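You operate a simulated robot arm through the tools that you are given. There is no shell and no other tool. Be economical: measure what you need, move in short steps, check, and stop when the job is done.

You are at the controls of a simulated robot arm. One attempt, no reset.

Task
Change the press over to the size 36 nest.
Fine: the old nest goes into slot 40; lock the latch and push the sliding plate in.

The check looks at the end state, three seconds after you hand in, the way a careful person would. Anything else that was tipped, shoved, dropped, spilled or broken makes it a failure.

Robot
A 6-joint arm with a fingered hand, on a carriage that runs on a rail from [0.006, -1.436] to [-0.003, 0.704] (x, y) and turns from -122 to 211 degrees about z. Base frame: it is fixed where the carriage stands at the start and does not move with it; the origin is on the floor, on the carriage's upright axis, x ahead of it, y to its left, z up. Units: m, degrees, N and s.
Its first joint turns from -166.0 to 166.0 degrees. Places, roughly: black latch [0.8, 0.3, 0.9]; seat of the sliding plate [0.9, 0.4, 0.9]; sliding plate [0.8, 0.4, 0.9]; slot 40 of the grey slotted tray [0.8, 0.6, 0.9]. Payload 4 kg.
Tool frame: the origin (TCP) lies between the finger pads and is the grasp point; the fingertips stand 0.026 m ahead of it; z points along the fingers, y is the line along which they close. The gripper opens to 0.132 m. The gripper's body begins 0.073 m behind the TCP. The gripper is a hand of 4 fingers: y runs from the thumb to the fingers, the wrist lies at [0, 0, -0.239] in the tool frame, and closing takes about 1.5 s.
Orientation is that of the tool frame in the base frame, as a unit quaternion [w, x, y, z]. With the fingers straight down and closing along the base's y, the tool's x points along the base's -x, its y along +y and its z along -z.

Tools
- The arm moves only by the tool apply_moves. Its argument "series" is a list of rows, each a list of 2 entries, a list of its own where there are three numbers: the shift along the tool's x, y, z in m, then the turn, a rotation vector about the tool's x, y, z in degrees. In form: [[[tx, ty, tz], [wx, wy, wz]], ...]. A call has 1 to 20 rows; each row is the pose to reach, as a shift and turn from the pose commanded when the call began, along the tool's axes at that moment. "jaw" is the closure, from 0 (fully open) to 1 (shut), set as the call begins (left out, the last holds). Each row takes 0.2 s and may step no farther than 0.05 m and 8.6 degrees from the row before; otherwise, or with a gripper value out of range, the whole call is refused. A pose out of reach is approached as far as the arm can. The call stops where the force on the tool passes 40 N (or 10 N more than at its start, if that is more) or the arm is blocked; 0.2 s more then pass. The fingers move at their own pace (about 0.045 m/s each) and stop on an object; they squeeze with about 31 N. The grip force told is the motor's: it shows also when the fingers shut on nothing. Time passes only in rows, and 0.2 s behind the last, so rows that repeat a pose let the fingers close. It gives the time, the measured TCP pose, the force on the tool (base axes), the opening and the grip force at its end, in the units of the frame above (readings bear some noise), with the torque about the TCP (base axes, N m) and any sound that the robot's microphone picked up, and new pictures: "show" is both (left out), scene, wrist or none.
- Cameras (640 x 400 px; columns grow to the right, rows downward): "scene" is now at [0.3094, 0.2368, 1.3864]; the picture's right is [0.47, -0.88, 0.00], its down [-0.40, -0.21, -0.89] and it looks along [0.79, 0.42, -0.45] (base axes); focal length 272 px, centre (320, 200). "wrist" rides on the gripper at [0.068, 0.002, -0.097] in the tool frame; the picture's right is [-0.03, 1.00, 0.00], its down [-0.82, -0.02, -0.58] and it looks along [-0.58, -0.01, 0.82] (tool axes); focal length 270 px, centre (320, 200). There is no depth. A picture from a camera that has moved, and an enlarged one, comes with that camera's place and axes in the base frame and with its lens. The place of the scene camera against the robot may be out by one fixed shift of up to 0.012 m in any direction.
- raise_lower(by): slides the trunk up (or, below 0, down) by that many m; the arm and the scene camera ride with it, the base frame stays. It gives what a move gives, with no picture.
- roll_base(legs): drives the robot by 1 to 6 legs, each [ahead, left, turn to the left] in m, m and degrees, along the robot's own axes; the way and the turn of a leg run together, so that a leg with both is an arc; at most 1.5 m and 180 degrees a leg. The arm and the cameras ride along, it lands a little off, and it stops where it bumps. It keeps to its track: a leg is cut to what the track allows. It gives what a move gives, and a new picture of the scene camera.
- preshape(shape): the hand has 4 fingers and takes this shape, open, in about a second: jaw (thumb against the fingers, like two jaws); tri (thumb and two fingers); tip (a fingertip pinch); poke (one finger out to press); point (the index stretched); flat (the hand flat); cup (the hand cupped); fist (a fist). The gripper value then closes the fingers along that shape, each until it touches; the sizes above hold for jaw. It gives what a move gives, with no picture.
- aim_head(pan, tilt): turns the head with the scene camera to pan (to the left, within 143 degrees either way) and tilt (down, from -29 to 69), counted from straight ahead of the robot. It gives what a move gives, and a new picture of the scene camera.
- close_up(camera, box): a new picture of the part [left, top, right, bottom] of that camera's present view, enlarged. The clock stands still meanwhile.
- close_job(): hands the job in; it is judged then, once.

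Work in short steps. Places have to be worked out from the pictures, the camera data and where the tool is seen: move nearer, look again, correct. Check each grasp and each placing, and mend what went wrong. You have 120 turns and 260 pictures in all, those below and enlarged ones among them. Open the gripper and draw the arm clear of the work before you hand the job in, unless the task says otherwise; then end with one line.

The tools are called after "Emit:" by a JSON object that holds its "api" and its "payload". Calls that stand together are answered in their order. apply_moves: Moves the arm, as the interface text tells. Its arguments: {"type":"object","properties":{"series":{"type":"array","items":{"type":"array"}},"jaw":{"type":"number"},"show":{"type":"string","enum":["both","scene","wrist","none"]}},"required":["series"]} The other tools are called the same way: raise_lower (by) slides the trunk up or down; preshape (shape) gives the hand a shape; roll_base (legs) drives the base; aim_head (pan, tilt) turns the head that bears the scene camera; close_up (camera, box) takes an enlarged picture of a part of a camera's view; close_job () hands the job in.

At the start:

```text
time: 0.0
tcp_pos: [0.5935, 0.4551, 1.2802]
orientation: [-0.001, 0.0, 1.0, 0.0]
force: [0.6, 0.4, -0.5]
ft_torque: [0.02, 0.0, 0.0]
opening: 0.1317
grip_force: 0.0
shape: jaw
trunk travel left (down, up): [-0.375, 0.253]
robot x, y, heading: [-0.0015, -0.0022, 0.1]
head pan, tilt: [27.9, 26.8]
```

scene: 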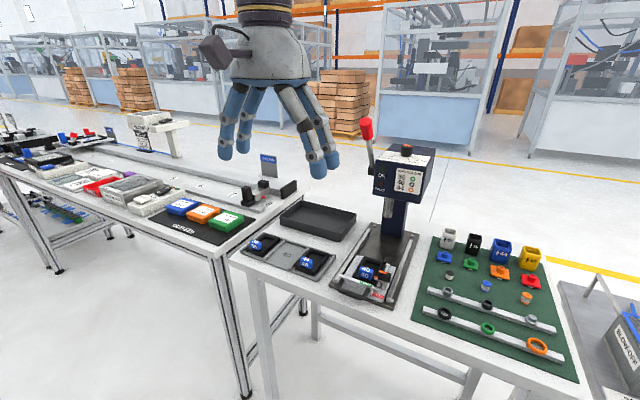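
wrist: 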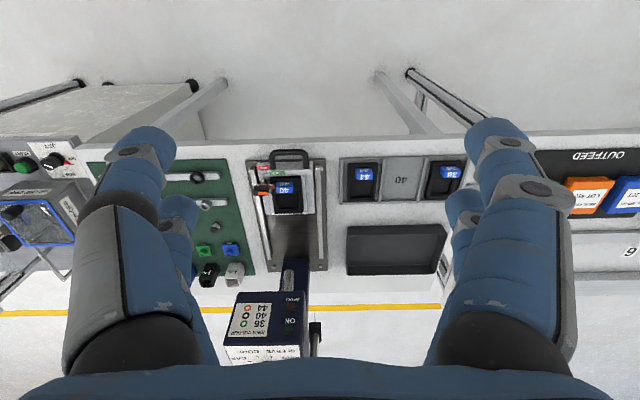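

I take enlarged views of the press plate and the tray from both cameras to read them.

Emit:
{"api": "close_up", "payload": {"camera": "scene", "box": [320, 220, 440, 310]}}

Emit:
{"api": "close_up", "payload": {"camera": "scene", "box": [230, 200, 350, 280]}}

Emit:
{"api": "close_up", "payload": {"camera": "wrist", "box": [230, 130, 480, 290]}}

```text
4.44 times, centred on (380, 265) of scene
camera zoom: at [0.3094, 0.2368, 1.3864], right [0.47, -0.88, 0.0], down [-0.4, -0.21, -0.89], along [0.79, 0.42, -0.45], focal length 1209 px, centre (53, -89)
```

zoom: 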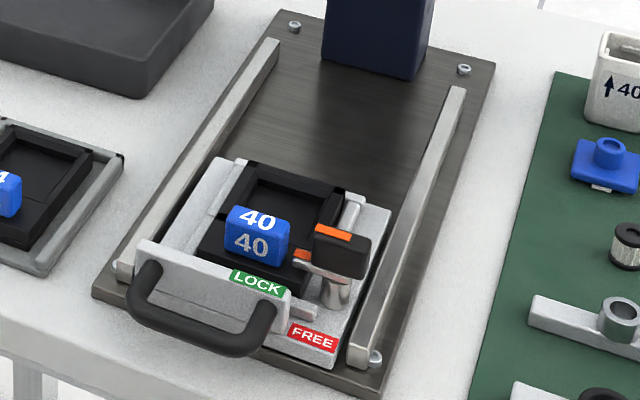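

```text
5.00 times, centred on (290, 240) of scene
camera zoom: at [0.3094, 0.2368, 1.3864], right [0.47, -0.88, 0.0], down [-0.4, -0.21, -0.89], along [0.79, 0.42, -0.45], focal length 1360 px, centre (470, 0)
```

zoom: 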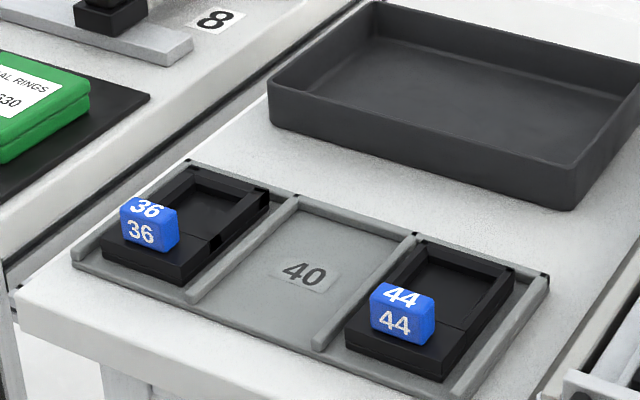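

```text
2.50 times, centred on (355, 210) of wrist
camera zoom: at [0.5266, 0.4575, 1.3757], right [0.03, 1.0, 0.0], down [0.82, -0.02, 0.58], along [0.58, -0.01, -0.82], focal length 676 px, centre (232, 175)
```

zoom: 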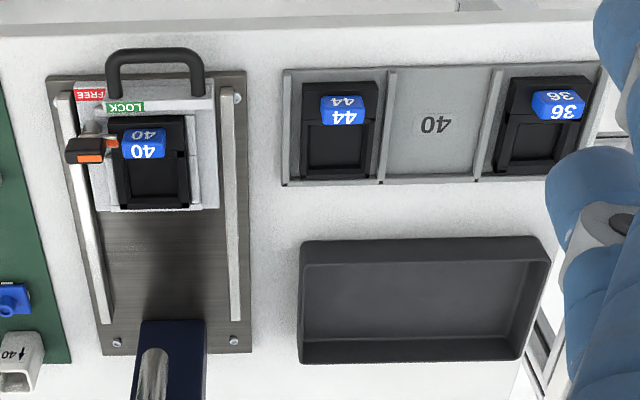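

The trolley needs to stand farther left to reach slot 36 (about [0.78, 0.70]) and the plate (about [0.81, 0.385]) alike. I drive 0.4 m left.

Emit:
{"api": "roll_base", "payload": {"legs": [[0, 0.4, 0]]}}

```text
time: 2.5
tcp_pos: [0.5951, 0.8481, 1.2809]
orientation: [0.0, 0.003, 1.0, 0.0]
force: [0.7, -0.5, -0.2]
ft_torque: [0.03, 0.0, 0.0]
opening: 0.1319
grip_force: 0.1
shape: jaw
trunk travel left (down, up): [-0.375, 0.253]
robot x, y, heading: [0.0008, 0.3976, -0.2]
head pan, tilt: [27.9, 26.8]
camera scene: at [0.3089, 0.6316, 1.3864], right [0.46, -0.89, 0.0], down [-0.4, -0.21, -0.89], along [0.79, 0.41, -0.45], focal length 272 px, centre (320, 200)
```

scene: 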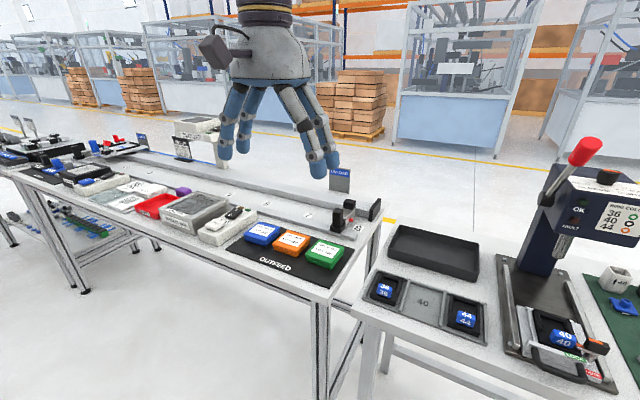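

I turn the head to the press and carry the hand over toward the plate for a nearer look, staying high.

Emit:
{"api": "aim_head", "payload": {"pan": -12, "tilt": 42}}

Emit:
{"api": "apply_moves", "payload": {"series": [[[-0.005, -0.043, 0.008], [0, 0, 0]], [[-0.01, -0.086, 0.016], [0, 0, 0]], [[-0.015, -0.129, 0.024], [0, 0, 0]], [[-0.02, -0.172, 0.032], [0, 0, 0]], [[-0.025, -0.215, 0.04], [0, 0, 0]], [[-0.03, -0.258, 0.048], [0, 0, 0]], [[-0.035, -0.301, 0.056], [0, 0, 0]], [[-0.04, -0.344, 0.064], [0, 0, 0]], [[-0.045, -0.387, 0.072], [0, 0, 0]], [[-0.05, -0.43, 0.08], [0, 0, 0]]]}}

```text
time: 3.5
tcp_pos: [0.5942, 0.848, 1.2805]
orientation: [0.0, 0.002, 1.0, 0.0]
force: [-0.1, 0.2, 0.2]
ft_torque: [0.02, 0.0, 0.0]
opening: 0.1317
grip_force: 0.1
shape: jaw
trunk travel left (down, up): [-0.375, 0.253]
robot x, y, heading: [0.0023, 0.3996, -0.4]
head pan, tilt: [-12.0, 42.0]
camera scene: at [0.3094, 0.5715, 1.363], right [-0.21, -0.98, 0.0], down [-0.65, 0.14, -0.74], along [0.73, -0.16, -0.67], focal length 272 px, centre (320, 200)
```

scene: 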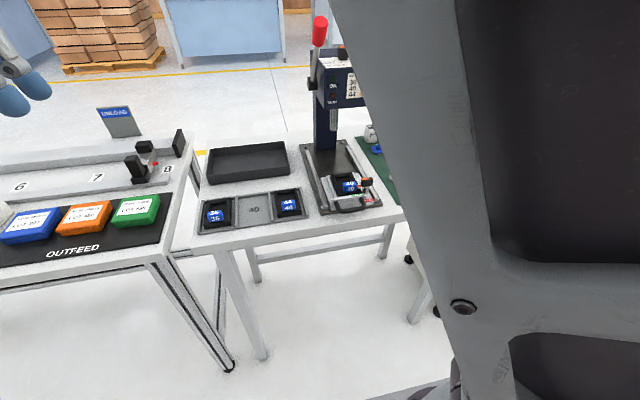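

```text
time: 5.7
tcp_pos: [0.6461, 0.4176, 1.2003]
orientation: [0.0, 0.003, 1.0, 0.0]
force: [0.2, 0.4, -0.1]
ft_torque: [-0.02, 0.01, 0.0]
opening: 0.1319
grip_force: 0.0
shape: jaw
trunk travel left (down, up): [-0.375, 0.253]
robot x, y, heading: [0.0003, 0.3974, -0.4]
head pan, tilt: [-12.0, 42.0]
camera scene: at [0.3092, 0.5716, 1.363], right [-0.21, -0.98, 0.0], down [-0.65, 0.14, -0.74], along [0.73, -0.16, -0.67], focal length 272 px, centre (320, 200)
camera wrist: at [0.5774, 0.4211, 1.2955], right [0.03, 1.0, 0.0], down [0.82, -0.02, 0.58], along [0.58, -0.02, -0.82], focal length 270 px, centre (320, 200)
```

scene: 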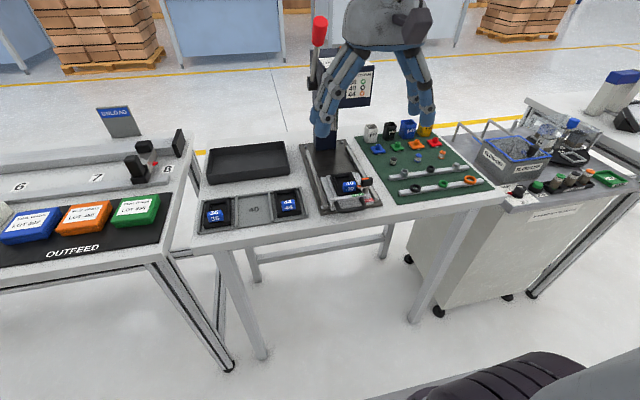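
wrist: 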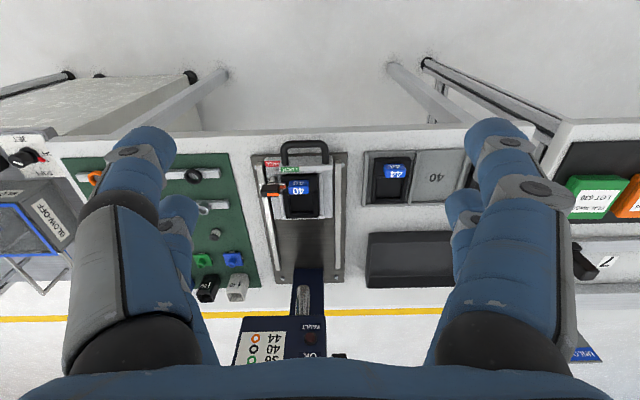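

The plate, latch and nest are clear. The press head front stands near x≈0.92, bottom z≈1.09, so I keep x below ~0.83 when low. I go nearer: TCP to about (0.70, 0.385, 1.08).

Emit:
{"api": "apply_moves", "payload": {"series": [[[-0.018, -0.01, 0.04], [0, 0, 0]], [[-0.036, -0.02, 0.08], [0, 0, 0]], [[-0.054, -0.032, 0.12], [0, 0, 0]]], "show": "wrist"}}

Emit:
{"api": "close_up", "payload": {"camera": "wrist", "box": [220, 110, 420, 235]}}

Emit:
{"api": "close_up", "payload": {"camera": "scene", "box": [300, 140, 400, 215]}}

```text
time: 6.5
tcp_pos: [0.6983, 0.385, 1.0801]
orientation: [0.0, 0.002, 1.0, 0.0]
force: [-0.1, 0.6, 0.3]
ft_torque: [-0.02, -0.06, 0.02]
opening: 0.1319
grip_force: 0.0
shape: jaw
trunk travel left (down, up): [-0.375, 0.253]
robot x, y, heading: [-0.0015, 0.3983, 0.1]
head pan, tilt: [-12.0, 42.0]
camera wrist: at [0.6308, 0.3868, 1.1745], right [0.03, 1.0, 0.0], down [0.82, -0.02, 0.58], along [0.58, -0.02, -0.82], focal length 270 px, centre (320, 200)
```

wrist: 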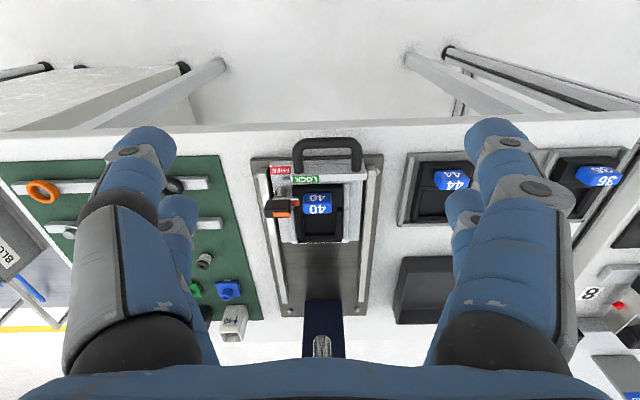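

```text
3.20 times, centred on (320, 172) of wrist
camera zoom: at [0.6308, 0.3868, 1.1745], right [0.03, 1.0, 0.0], down [0.82, -0.02, 0.58], along [0.58, -0.02, -0.82], focal length 865 px, centre (320, 288)
```

zoom: 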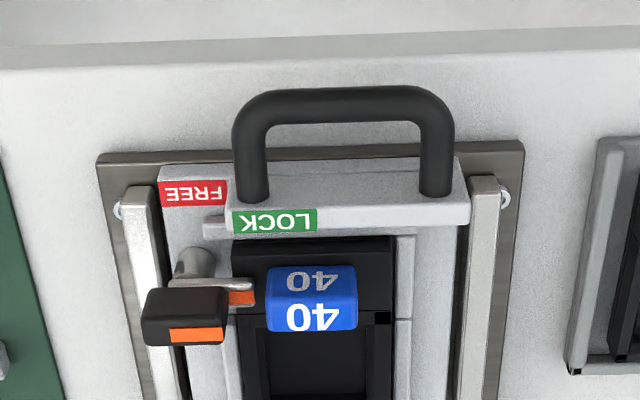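

```text
5.33 times, centred on (350, 178) of scene
camera zoom: at [0.3088, 0.5715, 1.3631], right [-0.21, -0.98, 0.0], down [-0.65, 0.14, -0.74], along [0.73, -0.16, -0.67], focal length 1451 px, centre (160, 320)
```

zoom: 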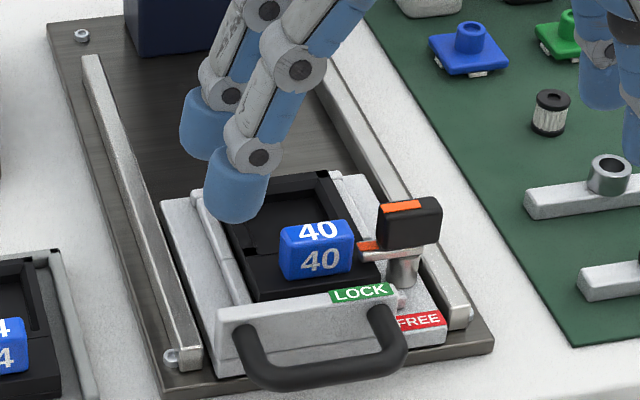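

I zoom further into the latch from both cameras to work out its pivot, tongue and grip.

Emit:
{"api": "close_up", "payload": {"camera": "wrist", "box": [256, 155, 336, 225]}}

Emit:
{"api": "close_up", "payload": {"camera": "scene", "box": [345, 168, 390, 208]}}

```text
5.71 times, centred on (296, 190) of wrist
camera zoom: at [0.6308, 0.3868, 1.1745], right [0.03, 1.0, 0.0], down [0.82, -0.02, 0.58], along [0.58, -0.02, -0.82], focal length 1544 px, centre (457, 257)
```

zoom: 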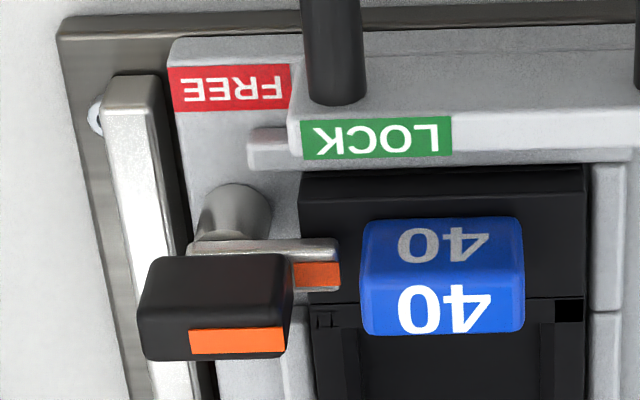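

```text
10.00 times, centred on (368, 188) of scene
camera zoom: at [0.3088, 0.5715, 1.3631], right [-0.21, -0.98, 0.0], down [-0.65, 0.14, -0.74], along [0.73, -0.16, -0.67], focal length 2721 px, centre (-155, 320)
```

zoom: 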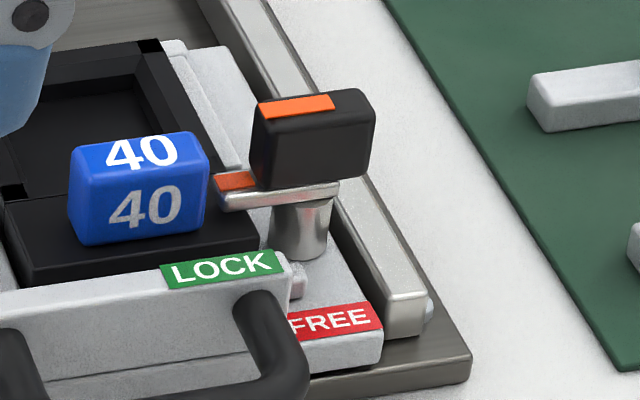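

The latch is a turn-key at about (0.796, 0.339), top z≈0.967, tab thin along x and pointer toward +y over the nest. FREE is at the −x side. I look at the hand itself and try the fingertip-pinch shape.

Emit:
{"api": "close_up", "payload": {"camera": "scene", "box": [270, 0, 490, 190]}}

Emit:
{"api": "preshape", "payload": {"shape": "tip"}}

Emit:
{"api": "close_up", "payload": {"camera": "scene", "box": [270, 0, 490, 190]}}

Emit:
{"api": "close_up", "payload": {"camera": "wrist", "box": [0, 0, 640, 400]}}

```text
2.11 times, centred on (380, 95) of scene
camera zoom: at [0.3088, 0.5715, 1.3631], right [-0.21, -0.98, 0.0], down [-0.65, 0.14, -0.74], along [0.73, -0.16, -0.67], focal length 573 px, centre (194, 421)
```

zoom: 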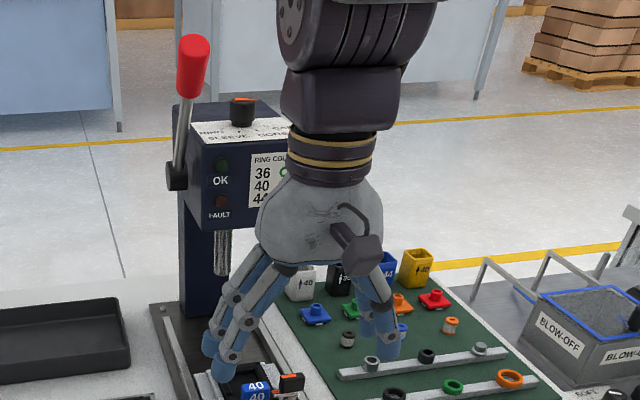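

```text
time: 7.4
tcp_pos: [0.6988, 0.3836, 1.0799]
orientation: [0.0, 0.002, 1.0, 0.001]
force: [0.2, 0.2, 0.5]
ft_torque: [0.02, -0.01, 0.0]
opening: 0.1316
grip_force: 0.1
shape: tip
trunk travel left (down, up): [-0.375, 0.253]
robot x, y, heading: [0.0014, 0.3954, -0.3]
head pan, tilt: [-12.0, 42.0]
```

```text
2.11 times, centred on (380, 95) of scene
camera zoom: at [0.3094, 0.5714, 1.363], right [-0.21, -0.98, 0.0], down [-0.65, 0.14, -0.74], along [0.73, -0.16, -0.67], focal length 573 px, centre (194, 421)
```

zoom: 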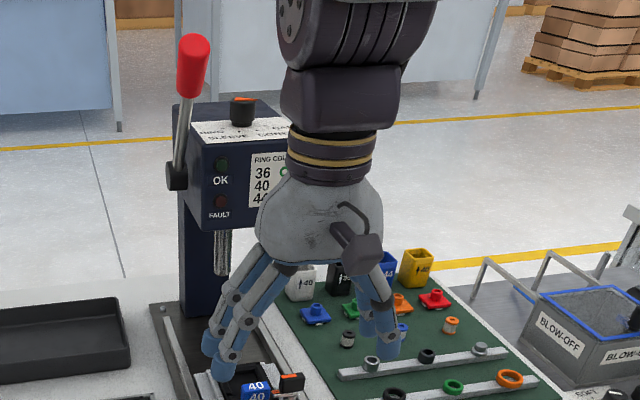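

```text
1.00 times, centred on (320, 200) of wrist (not enlarged: the box is as wide or as high as the picture)
camera zoom: at [0.6312, 0.3869, 1.1749], right [0.03, 1.0, 0.0], down [0.82, -0.02, 0.58], along [0.58, -0.02, -0.82], focal length 270 px, centre (320, 200)
```

zoom: 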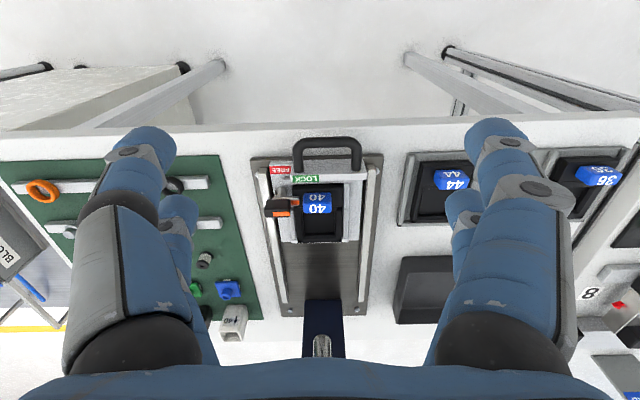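

Open, the shapes look alike. I close the tip shape in the air to see how its fingers come together.

Emit:
{"api": "apply_moves", "payload": {"series": [[[0, 0, 0], [0, 0, 0]], [[0, 0, 0], [0, 0, 0]], [[0, 0, 0], [0, 0, 0]], [[0, 0, 0], [0, 0, 0]], [[0, 0, 0], [0, 0, 0]], [[0, 0, 0], [0, 0, 0]], [[0, 0, 0], [0, 0, 0]], [[0, 0, 0], [0, 0, 0]]], "jaw": 0.8, "show": "wrist"}}

Emit:
{"api": "close_up", "payload": {"camera": "scene", "box": [270, 0, 490, 190]}}

```text
time: 9.2
tcp_pos: [0.699, 0.3841, 1.0794]
orientation: [-0.001, 0.002, 1.0, 0.0]
force: [-0.2, 0.1, -0.1]
ft_torque: [0.0, 0.01, -0.03]
opening: 0.027
grip_force: 0.1
shape: tip
trunk travel left (down, up): [-0.375, 0.253]
robot x, y, heading: [-0.0003, 0.395, -0.3]
head pan, tilt: [-12.0, 42.0]
camera wrist: at [0.6313, 0.3869, 1.1746], right [0.03, 1.0, 0.0], down [0.82, -0.02, 0.58], along [0.58, -0.02, -0.82], focal length 270 px, centre (320, 200)
```

wrist: 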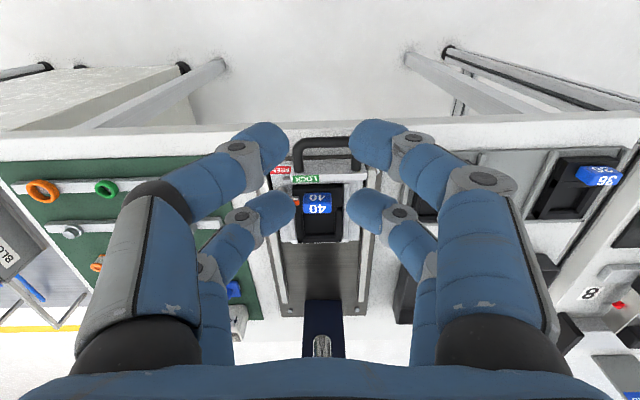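

```text
2.11 times, centred on (380, 95) of scene
camera zoom: at [0.3094, 0.5714, 1.363], right [-0.21, -0.98, 0.0], down [-0.65, 0.14, -0.74], along [0.73, -0.16, -0.67], focal length 573 px, centre (194, 421)
```

zoom: 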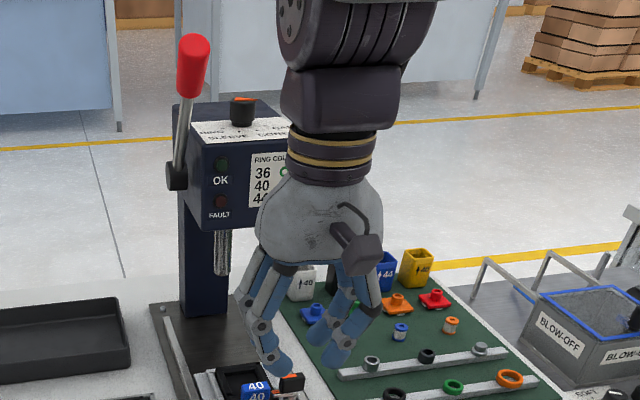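

The fingers come in two pairs about 35 mm apart along tool x. I'll grip the latch tab across its thin direction (closing along x), only at its top so the fingers stay above the blue knob: turn the tool 90° and go to (0.795, 0.331, 1.04) with a half-open jaw.

Emit:
{"api": "apply_moves", "payload": {"series": [[[-0.009, -0.005, 0.004], [0, 0, 8.2]], [[-0.018, -0.01, 0.008], [0, 0, 16.4]], [[-0.027, -0.015, 0.012], [0, 0, 24.6]], [[-0.036, -0.02, 0.016], [0, 0, 32.8]], [[-0.045, -0.025, 0.02], [0, 0, 41]], [[-0.054, -0.03, 0.024], [0, 0, 49.2]], [[-0.063, -0.035, 0.028], [0, 0, 57.4]], [[-0.072, -0.04, 0.032], [0, 0, 65.6]], [[-0.081, -0.045, 0.036], [0, 0, 73.8]], [[-0.09, -0.05, 0.04], [0, 0, 82]], [[-0.096, -0.053, 0.04], [0, 0, 90]]], "jaw": 0.6}}

Emit:
{"api": "close_up", "payload": {"camera": "scene", "box": [280, 90, 420, 215]}}

```text
time: 11.6
tcp_pos: [0.7915, 0.332, 1.0411]
orientation: [0.0, 0.709, 0.705, 0.0]
force: [0.3, -0.2, 0.4]
ft_torque: [0.03, -0.02, 0.02]
opening: 0.0526
grip_force: 0.1
shape: tip
trunk travel left (down, up): [-0.375, 0.253]
robot x, y, heading: [0.0009, 0.3967, -0.3]
head pan, tilt: [-12.0, 42.0]
camera scene: at [0.3093, 0.5714, 1.363], right [-0.21, -0.98, 0.0], down [-0.65, 0.14, -0.74], along [0.73, -0.16, -0.67], focal length 272 px, centre (320, 200)
camera wrist: at [0.7952, 0.4014, 1.1359], right [1.0, -0.03, 0.0], down [-0.03, -0.82, 0.58], along [-0.02, -0.58, -0.82], focal length 270 px, centre (320, 200)
```

scene: 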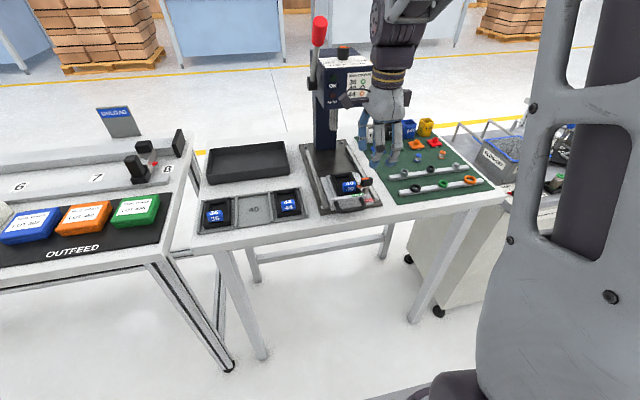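
wrist: 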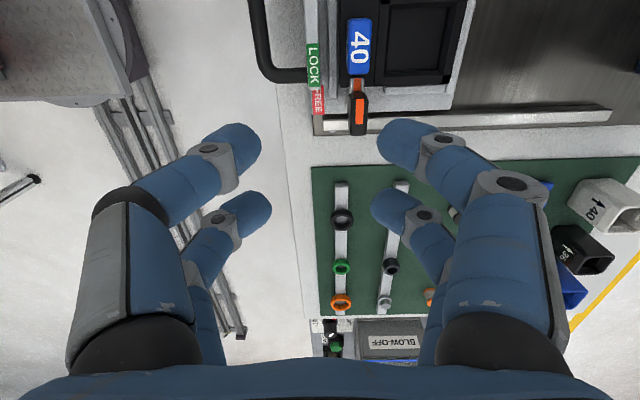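

```text
3.20 times, centred on (350, 152) of scene
camera zoom: at [0.3093, 0.5714, 1.363], right [-0.21, -0.98, 0.0], down [-0.65, 0.14, -0.74], along [0.73, -0.16, -0.67], focal length 871 px, centre (224, 352)
```

zoom: 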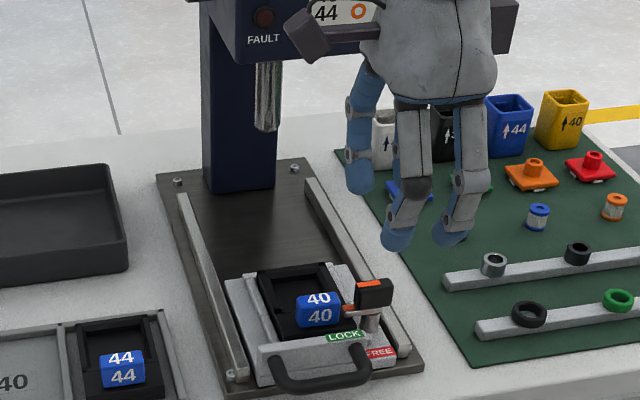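

With two wrist views the tab comes out at about (0.819, 0.338), top z≈0.931 and the knob top at (0.820, 0.378, 0.924); the earlier estimate was ill-conditioned. I move +x 0.027, down 0.04 and look again.

Emit:
{"api": "apply_moves", "payload": {"series": [[[0, 0.013, 0.02], [0, 0, 0]], [[0, 0.026, 0.04], [0, 0, 0]]], "show": "wrist"}}

Emit:
{"api": "close_up", "payload": {"camera": "wrist", "box": [240, 0, 400, 100]}}

Emit:
{"api": "close_up", "payload": {"camera": "scene", "box": [300, 70, 420, 215]}}

```text
time: 12.2
tcp_pos: [0.8177, 0.3313, 0.9994]
orientation: [0.0, 0.709, 0.705, 0.001]
force: [-0.5, -0.7, -0.3]
ft_torque: [0.0, -0.03, 0.0]
opening: 0.0523
grip_force: 0.1
shape: tip
trunk travel left (down, up): [-0.375, 0.253]
robot x, y, heading: [-0.002, 0.3959, -0.2]
head pan, tilt: [-12.0, 42.0]
camera wrist: at [0.821, 0.4008, 1.0955], right [1.0, -0.03, 0.0], down [-0.03, -0.82, 0.58], along [-0.02, -0.58, -0.82], focal length 270 px, centre (320, 200)
```

wrist: 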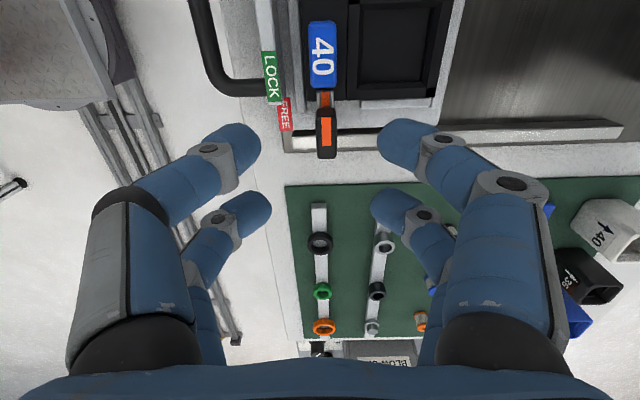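

```text
4.00 times, centred on (320, 50) of wrist
camera zoom: at [0.821, 0.4008, 1.0955], right [1.0, -0.03, 0.0], down [-0.03, -0.82, 0.58], along [-0.02, -0.58, -0.82], focal length 1081 px, centre (320, 800)
```

zoom: 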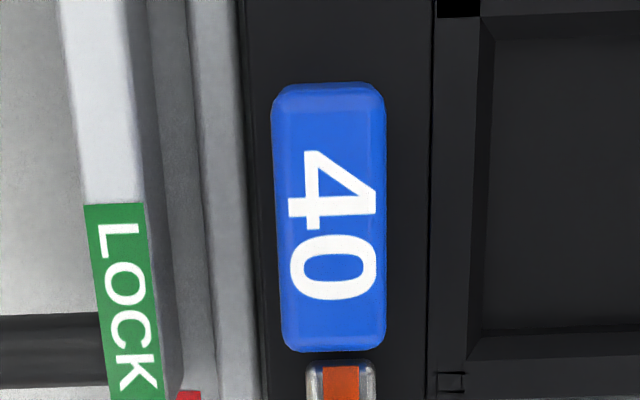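

```text
2.76 times, centred on (360, 142) of scene
camera zoom: at [0.309, 0.5714, 1.3631], right [-0.21, -0.98, 0.0], down [-0.65, 0.14, -0.74], along [0.73, -0.16, -0.67], focal length 750 px, centre (210, 359)
```

zoom: 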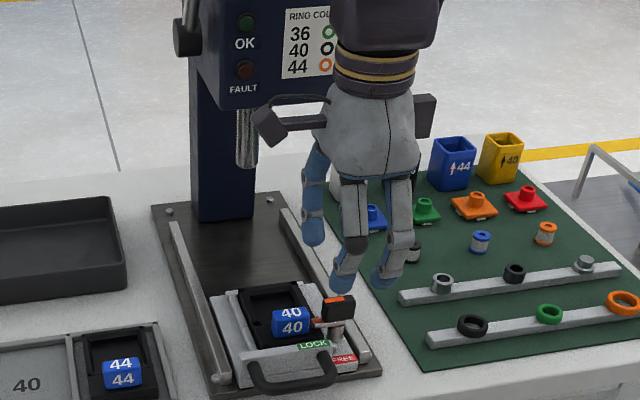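

Tab centre comes out at about (0.8225, 0.3335), consistent. I descend to TCP z≈0.952 with +4 mm in x, leaving the fingertips about at the knob-top level.

Emit:
{"api": "apply_moves", "payload": {"series": [[[-0.002, 0.004, 0.02], [0, 0, 0]], [[-0.002, 0.004, 0.035], [0, 0, 0]], [[-0.002, 0.004, 0.048], [0, 0, 0]]], "show": "wrist"}}

Emit:
{"api": "close_up", "payload": {"camera": "scene", "box": [330, 130, 410, 215]}}

```text
time: 13.0
tcp_pos: [0.8229, 0.3296, 0.9527]
orientation: [0.0, 0.709, 0.705, -0.001]
force: [-0.3, -0.7, 0.6]
ft_torque: [0.0, -0.01, 0.01]
opening: 0.0525
grip_force: 0.1
shape: tip
trunk travel left (down, up): [-0.375, 0.253]
robot x, y, heading: [0.0011, 0.3973, 0.0]
head pan, tilt: [-12.0, 42.0]
camera wrist: at [0.8261, 0.3988, 1.0472], right [1.0, -0.03, 0.0], down [-0.03, -0.82, 0.58], along [-0.02, -0.58, -0.82], focal length 270 px, centre (320, 200)
```

wrist: 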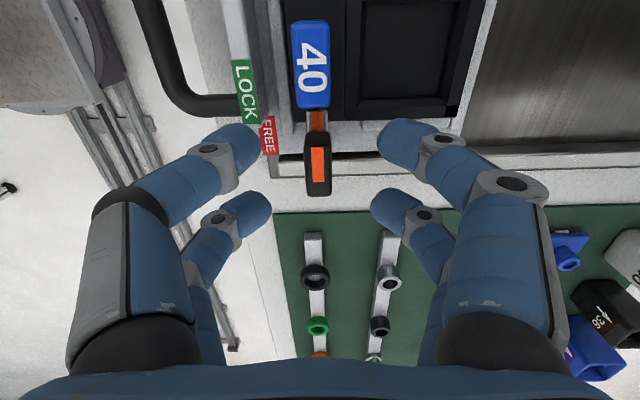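

```text
4.71 times, centred on (370, 172) of scene
camera zoom: at [0.3093, 0.5714, 1.363], right [-0.21, -0.98, 0.0], down [-0.65, 0.14, -0.74], along [0.73, -0.16, -0.67], focal length 1280 px, centre (85, 329)
```

zoom: 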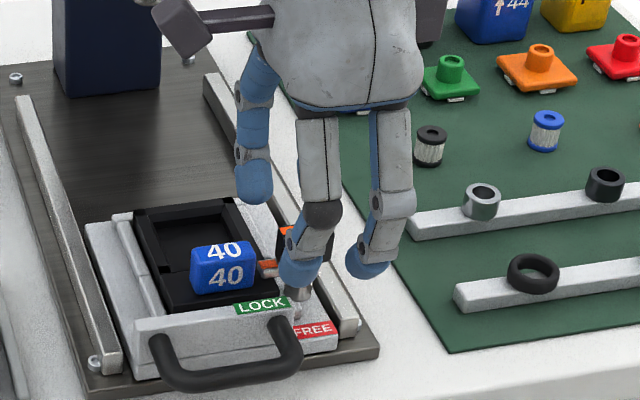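

Tab is centred between the two finger pairs. I close and see whether the fingers stop on the tab.

Emit:
{"api": "apply_moves", "payload": {"series": [[[-0.002, 0, 0], [0, 0, 0]], [[-0.002, 0, 0], [0, 0, 0]], [[-0.002, 0, 0], [0, 0, 0]], [[-0.002, 0, 0], [0, 0, 0]], [[-0.002, 0, 0], [0, 0, 0]]], "jaw": 1, "show": "wrist"}}

Emit:
{"api": "close_up", "payload": {"camera": "scene", "box": [330, 130, 410, 215]}}

```text
time: 14.2
tcp_pos: [0.8239, 0.3268, 0.9531]
orientation: [0.002, 0.709, 0.705, 0.002]
force: [2.2, -0.7, 14.5]
ft_torque: [0.26, -0.05, -0.01]
opening: 0.0039
grip_force: 31.1
shape: tip
trunk travel left (down, up): [-0.375, 0.253]
robot x, y, heading: [-0.0013, 0.3958, -0.4]
head pan, tilt: [-12.0, 42.0]
camera wrist: at [0.8259, 0.397, 1.0486], right [1.0, -0.03, 0.0], down [-0.03, -0.82, 0.58], along [-0.02, -0.58, -0.82], focal length 270 px, centre (320, 200)
```

wrist: 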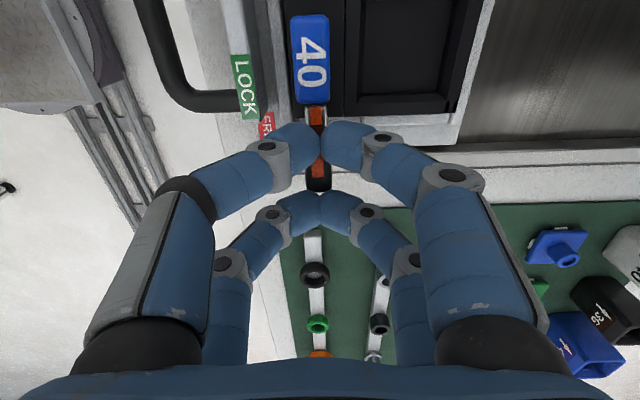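

```text
4.71 times, centred on (370, 172) of scene
camera zoom: at [0.309, 0.5714, 1.3632], right [-0.21, -0.98, 0.0], down [-0.65, 0.14, -0.74], along [0.73, -0.16, -0.67], focal length 1280 px, centre (85, 329)
```

zoom: 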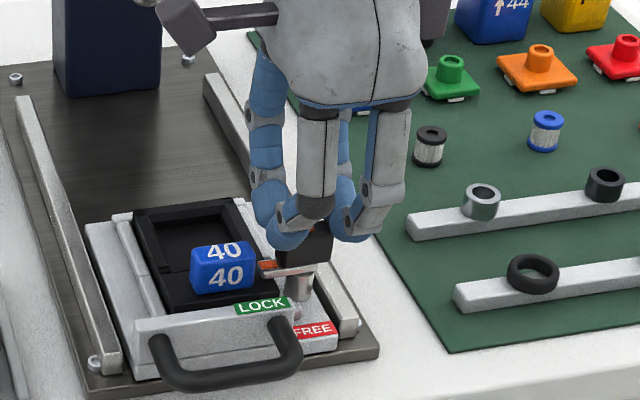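

The fingers closed on top of the tab (15 N up), so its top is nearer z≈0.925. I reopen while lifting slightly, then go 10 mm lower than before.

Emit:
{"api": "apply_moves", "payload": {"series": [[[0, -0.001, -0.006], [0, 0, 0]], [[0, -0.001, -0.006], [0, 0, 0]], [[0, -0.001, -0.006], [0, 0, 0]], [[0, -0.001, -0.006], [0, 0, 0]], [[0, -0.001, 0.002], [0, 0, 0]], [[0, -0.001, 0.01], [0, 0, 0]]], "jaw": 0.65, "show": "none"}}

Emit:
{"api": "apply_moves", "payload": {"series": [[[0, 0, 0], [0, 0, 0]], [[0, 0, 0], [0, 0, 0]], [[0, 0, 0], [0, 0, 0]], [[0, 0, 0], [0, 0, 0]], [[0, 0, 0], [0, 0, 0]]], "jaw": 1, "show": "wrist"}}

Emit:
{"api": "close_up", "payload": {"camera": "scene", "box": [330, 130, 410, 215]}}

```text
time: 15.6
tcp_pos: [0.8207, 0.3278, 0.9427]
orientation: [0.0, 0.709, 0.705, 0.0]
force: [-0.7, 0.6, 0.5]
ft_torque: [0.02, 0.0, 0.02]
opening: 0.0459
grip_force: 0.1
shape: tip
trunk travel left (down, up): [-0.375, 0.253]
robot x, y, heading: [-0.0058, 0.3974, -0.2]
head pan, tilt: [-12.0, 42.0]
```

```text
time: 16.8
tcp_pos: [0.8214, 0.3288, 0.9411]
orientation: [0.0, 0.709, 0.705, 0.0]
force: [5.2, 5.9, -9.8]
ft_torque: [-0.1, -0.12, 0.03]
opening: 0.0009
grip_force: 31.0
shape: tip
trunk travel left (down, up): [-0.375, 0.253]
robot x, y, heading: [-0.0019, 0.3969, -0.3]
head pan, tilt: [-12.0, 42.0]
camera wrist: at [0.8247, 0.3979, 1.0373], right [1.0, -0.03, 0.0], down [-0.02, -0.82, 0.58], along [-0.02, -0.58, -0.82], focal length 270 px, centre (320, 200)
```

wrist: 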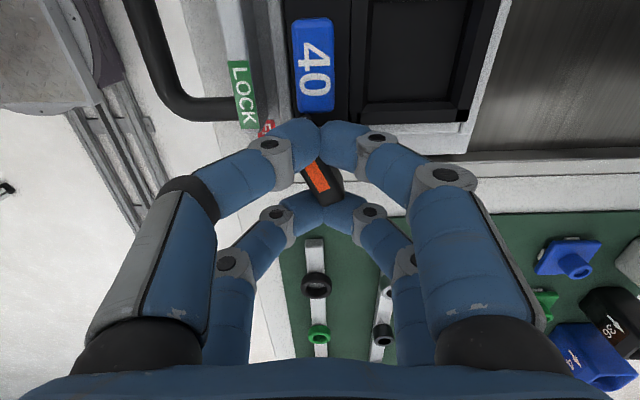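

```text
4.71 times, centred on (370, 172) of scene
camera zoom: at [0.3099, 0.5718, 1.3628], right [-0.21, -0.98, 0.0], down [-0.65, 0.14, -0.74], along [0.73, -0.16, -0.67], focal length 1280 px, centre (85, 329)
```

zoom: 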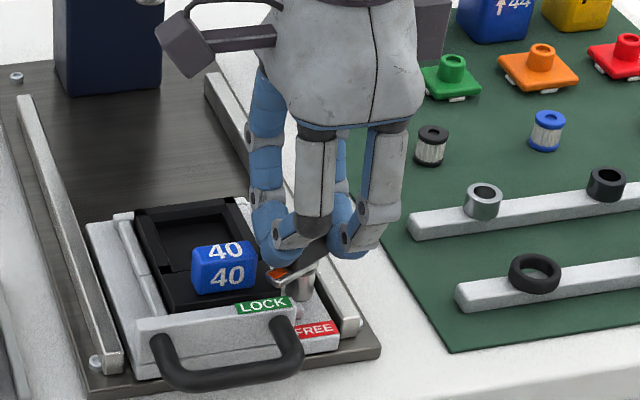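

The turn-key swung about 30° toward FREE (counter-clockwise), confirming the direction, but the fingers slipped off its corner. I open, lift a bit and look at it, planning to put one finger pair squarely on the tab.

Emit:
{"api": "apply_moves", "payload": {"series": [[[0, 0, 0], [0, 0, 0]], [[0, 0, 0], [0, 0, 0]], [[0, 0, 0], [0, 0, 0]], [[0, 0, 0], [0, 0, 0]], [[0, 0, -0.03], [0, 0, 0]]], "jaw": 0.65, "show": "wrist"}}

Emit:
{"api": "close_up", "payload": {"camera": "wrist", "box": [240, 70, 400, 170]}}

Emit:
{"api": "close_up", "payload": {"camera": "scene", "box": [330, 130, 410, 215]}}

```text
time: 18.0
tcp_pos: [0.822, 0.3283, 0.971]
orientation: [0.0, 0.709, 0.705, 0.0]
force: [-0.1, -0.6, -0.6]
ft_torque: [0.01, 0.01, 0.0]
opening: 0.0455
grip_force: 0.0
shape: tip
trunk travel left (down, up): [-0.375, 0.253]
robot x, y, heading: [0.0028, 0.3992, -0.0]
head pan, tilt: [-12.0, 42.0]
camera wrist: at [0.8237, 0.3974, 1.0681], right [1.0, -0.03, 0.0], down [-0.03, -0.82, 0.58], along [-0.02, -0.58, -0.82], focal length 270 px, centre (320, 200)
```

wrist: 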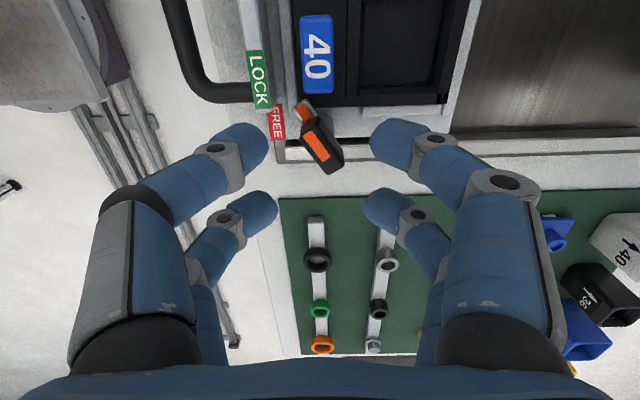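

```text
4.00 times, centred on (320, 120) of wrist
camera zoom: at [0.8237, 0.3974, 1.0681], right [1.0, -0.03, 0.0], down [-0.03, -0.82, 0.58], along [-0.02, -0.58, -0.82], focal length 1081 px, centre (320, 520)
```

zoom: 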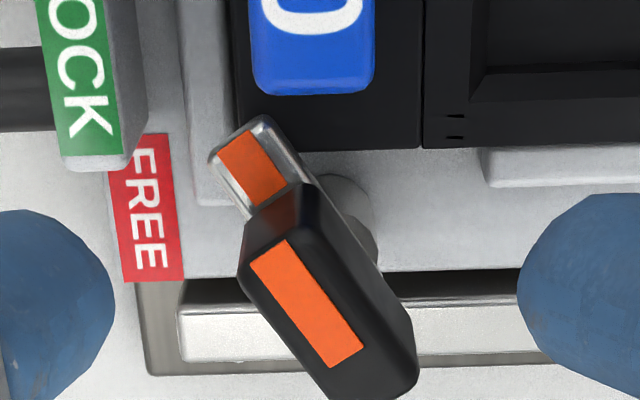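

```text
4.71 times, centred on (370, 172) of scene
camera zoom: at [0.3096, 0.5714, 1.363], right [-0.21, -0.98, 0.0], down [-0.65, 0.14, -0.74], along [0.73, -0.16, -0.67], focal length 1280 px, centre (85, 329)
```

zoom: 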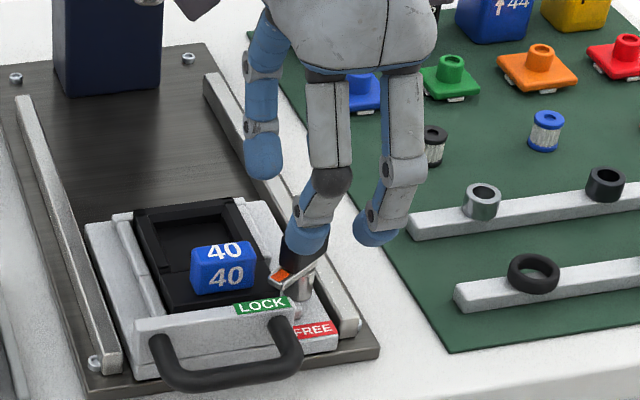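

The key now points between LOCK and FREE. I close the fingers beside it at (0.795, 0.299), lower, and will push its rear (−y) end toward +x to finish the turn.

Emit:
{"api": "apply_moves", "payload": {"series": [[[-0.015, -0.013, 0], [0, 0, 0]], [[-0.029, -0.027, 0], [0, 0, 0]], [[-0.029, -0.027, 0], [0, 0, 0]], [[-0.029, -0.027, 0], [0, 0, 0]], [[-0.029, -0.027, 0.016], [0, 0, 0]], [[-0.029, -0.027, 0.032], [0, 0, 0]]], "jaw": 1, "show": "wrist"}}

```text
time: 19.4
tcp_pos: [0.7943, 0.2991, 0.9414]
orientation: [0.001, 0.709, 0.705, 0.0]
force: [-1.5, 0.1, 0.3]
ft_torque: [0.06, -0.05, 0.0]
opening: 0.0
grip_force: 31.2
shape: tip
trunk travel left (down, up): [-0.375, 0.253]
robot x, y, heading: [-0.002, 0.3966, -0.3]
head pan, tilt: [-12.0, 42.0]
camera wrist: at [0.7969, 0.3681, 1.0371], right [1.0, -0.03, 0.0], down [-0.03, -0.82, 0.58], along [-0.02, -0.58, -0.82], focal length 270 px, centre (320, 200)
```

wrist: 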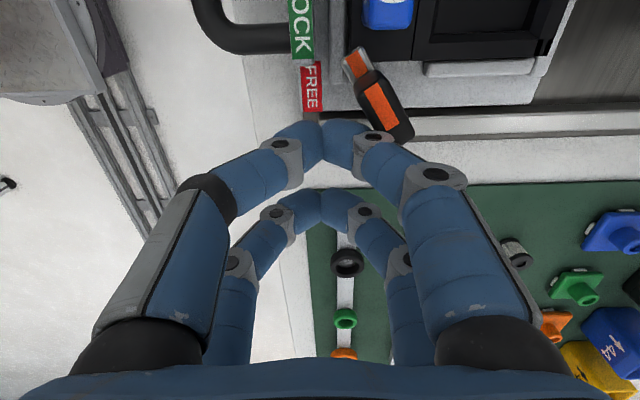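

The fingertips sit just left of the key's rear end. I push +x with a small +y offset.

Emit:
{"api": "apply_moves", "payload": {"series": [[[0.004, 0.01, 0], [0, 0, 0]], [[0.004, 0.02, 0], [0, 0, 0]], [[0.004, 0.03, 0], [0, 0, 0]], [[0.004, 0.038, 0], [0, 0, 0]]], "show": "wrist"}}

Emit:
{"api": "close_up", "payload": {"camera": "scene", "box": [330, 130, 410, 215]}}

```text
time: 20.4
tcp_pos: [0.8328, 0.302, 0.9401]
orientation: [0.0, 0.709, 0.705, 0.0]
force: [0.9, 0.8, -0.4]
ft_torque: [-0.01, -0.03, 0.01]
opening: 0.0
grip_force: 31.2
shape: tip
trunk travel left (down, up): [-0.375, 0.253]
robot x, y, heading: [0.0014, 0.399, -0.2]
head pan, tilt: [-12.0, 42.0]
camera wrist: at [0.8349, 0.3721, 1.036], right [1.0, -0.03, 0.0], down [-0.03, -0.82, 0.58], along [-0.02, -0.58, -0.82], focal length 270 px, centre (320, 200)
```

wrist: 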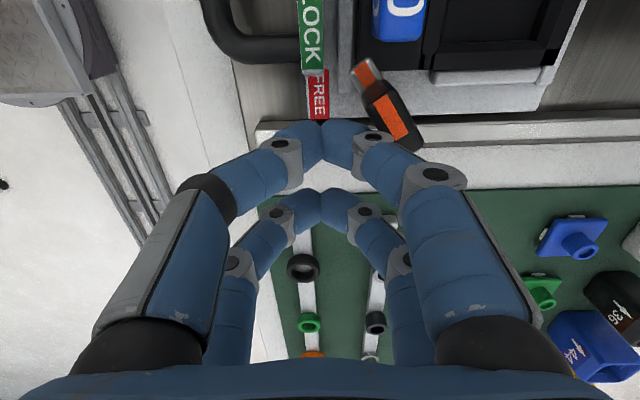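

```text
4.71 times, centred on (370, 172) of scene
camera zoom: at [0.3093, 0.5714, 1.363], right [-0.21, -0.98, 0.0], down [-0.65, 0.14, -0.74], along [0.73, -0.16, -0.67], focal length 1280 px, centre (85, 329)
```

zoom: 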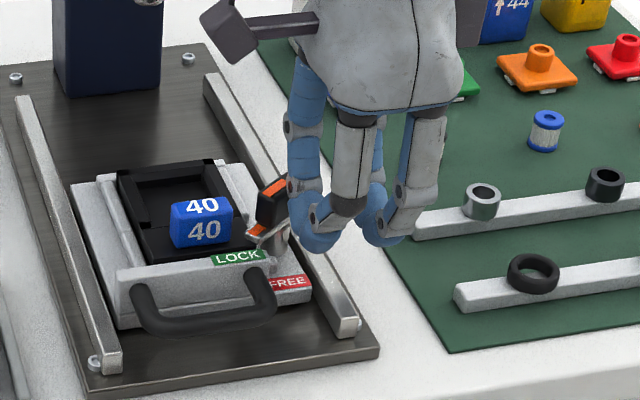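

The push slid the whole plate ~4 cm inward instead of turning the key (it slides freely); I'll need to draw it back. I lift clear, move out toward −x, and turn the tool back to closing along y.

Emit:
{"api": "apply_moves", "payload": {"series": [[[0, 0, -0.04], [0, 0, 0]], [[0, -0.02, -0.08], [0, 0, 0]], [[0.006, -0.03, -0.1], [0, 0, -8.2]], [[0.012, -0.04, -0.1], [0, 0, -16.4]], [[0.018, -0.05, -0.1], [0, 0, -24.6]], [[0.024, -0.06, -0.1], [0, 0, -32.8]], [[0.03, -0.07, -0.1], [0, 0, -41]], [[0.036, -0.08, -0.1], [0, 0, -49.2]], [[0.042, -0.09, -0.1], [0, 0, -57.4]], [[0.048, -0.1, -0.1], [0, 0, -65.6]], [[0.054, -0.105, -0.1], [0, 0, -73.8]], [[0.06, -0.105, -0.1], [0, 0, -82]], [[0.066, -0.105, -0.1], [0, 0, -90]]], "jaw": 0.6, "show": "wrist"}}

Emit:
{"api": "preshape", "payload": {"shape": "tri"}}

Emit:
{"api": "apply_moves", "payload": {"series": [[[0, 0, 0], [0, 0, 0]], [[0, 0, 0], [0, 0, 0]], [[0, 0, 0], [0, 0, 0]], [[0, 0, 0], [0, 0, 0]], [[0, 0, 0], [0, 0, 0]], [[0, 0, 0], [0, 0, 0]]], "jaw": 0.7, "show": "both"}}

```text
time: 23.2
tcp_pos: [0.7268, 0.3696, 1.0393]
orientation: [0.001, 0.003, 1.0, 0.001]
force: [0.0, -0.1, 0.1]
ft_torque: [0.0, -0.01, -0.01]
opening: 0.0525
grip_force: 0.0
shape: tip
trunk travel left (down, up): [-0.375, 0.253]
robot x, y, heading: [-0.0004, 0.3955, -0.3]
head pan, tilt: [-12.0, 42.0]
camera wrist: at [0.6598, 0.3727, 1.1356], right [0.03, 1.0, 0.0], down [0.82, -0.02, 0.58], along [0.58, -0.02, -0.82], focal length 270 px, centre (320, 200)
```

wrist: 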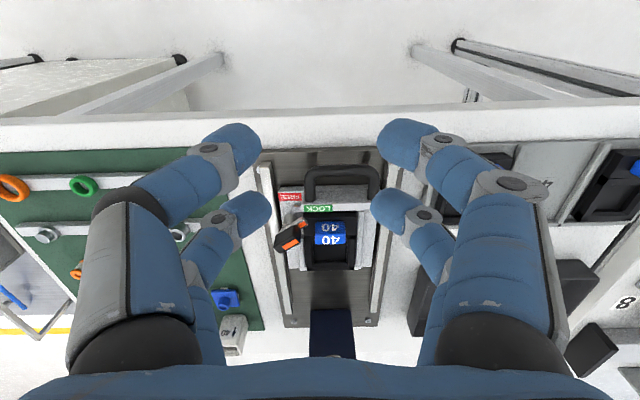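

```text
time: 24.1
tcp_pos: [0.7281, 0.3685, 1.0406]
orientation: [0.001, 0.002, 1.0, 0.0]
force: [0.0, -1.6, -1.0]
ft_torque: [0.0, 0.04, 0.0]
opening: 0.1318
grip_force: 0.0
shape: tri
trunk travel left (down, up): [-0.375, 0.253]
robot x, y, heading: [-0.001, 0.3978, -0.2]
head pan, tilt: [-12.0, 42.0]
```

```text
time: 25.5
tcp_pos: [0.7273, 0.3706, 1.0396]
orientation: [0.0, 0.003, 1.0, -0.001]
force: [0.2, 0.4, -0.2]
ft_torque: [0.02, -0.01, 0.0]
opening: 0.0399
grip_force: 0.0
shape: tri
trunk travel left (down, up): [-0.375, 0.253]
robot x, y, heading: [-0.0002, 0.3941, -0.2]
head pan, tilt: [-12.0, 42.0]
camera scene: at [0.3094, 0.5714, 1.363], right [-0.21, -0.98, 0.0], down [-0.65, 0.14, -0.74], along [0.73, -0.16, -0.67], focal length 272 px, centre (320, 200)
camera wrist: at [0.6598, 0.3727, 1.1356], right [0.03, 1.0, 0.0], down [0.82, -0.02, 0.58], along [0.58, -0.02, -0.82], focal length 270 px, centre (320, 200)
```

scene: 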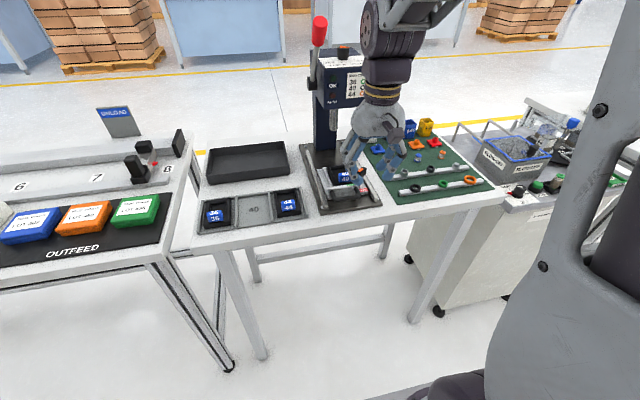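
wrist: 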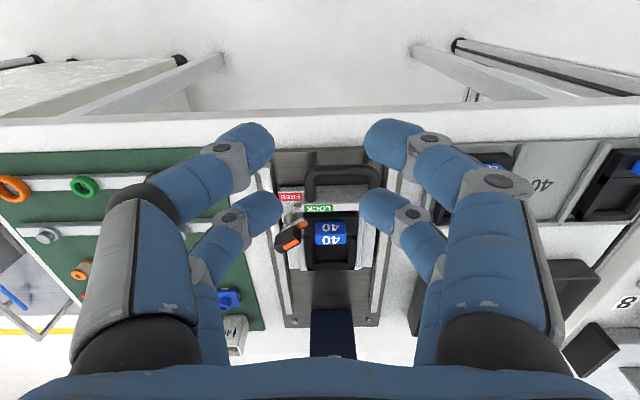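

I zoom on the key and handle from here.

Emit:
{"api": "close_up", "payload": {"camera": "wrist", "box": [250, 150, 400, 290]}}

Emit:
{"api": "close_up", "payload": {"camera": "scene", "box": [290, 120, 400, 215]}}

```text
2.86 times, centred on (325, 220) of wrist
camera zoom: at [0.6598, 0.3727, 1.1356], right [0.03, 1.0, 0.0], down [0.82, -0.02, 0.58], along [0.58, -0.02, -0.82], focal length 772 px, centre (306, 143)
```

zoom: 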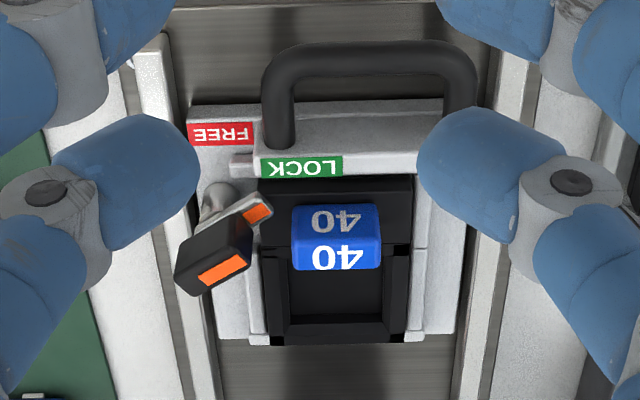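

```text
4.21 times, centred on (345, 168) of scene
camera zoom: at [0.3094, 0.5714, 1.363], right [-0.21, -0.98, 0.0], down [-0.65, 0.14, -0.74], along [0.73, -0.16, -0.67], focal length 1146 px, centre (215, 337)
```

zoom: 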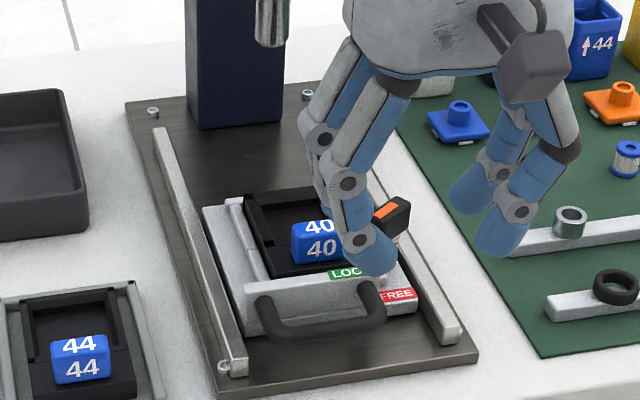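

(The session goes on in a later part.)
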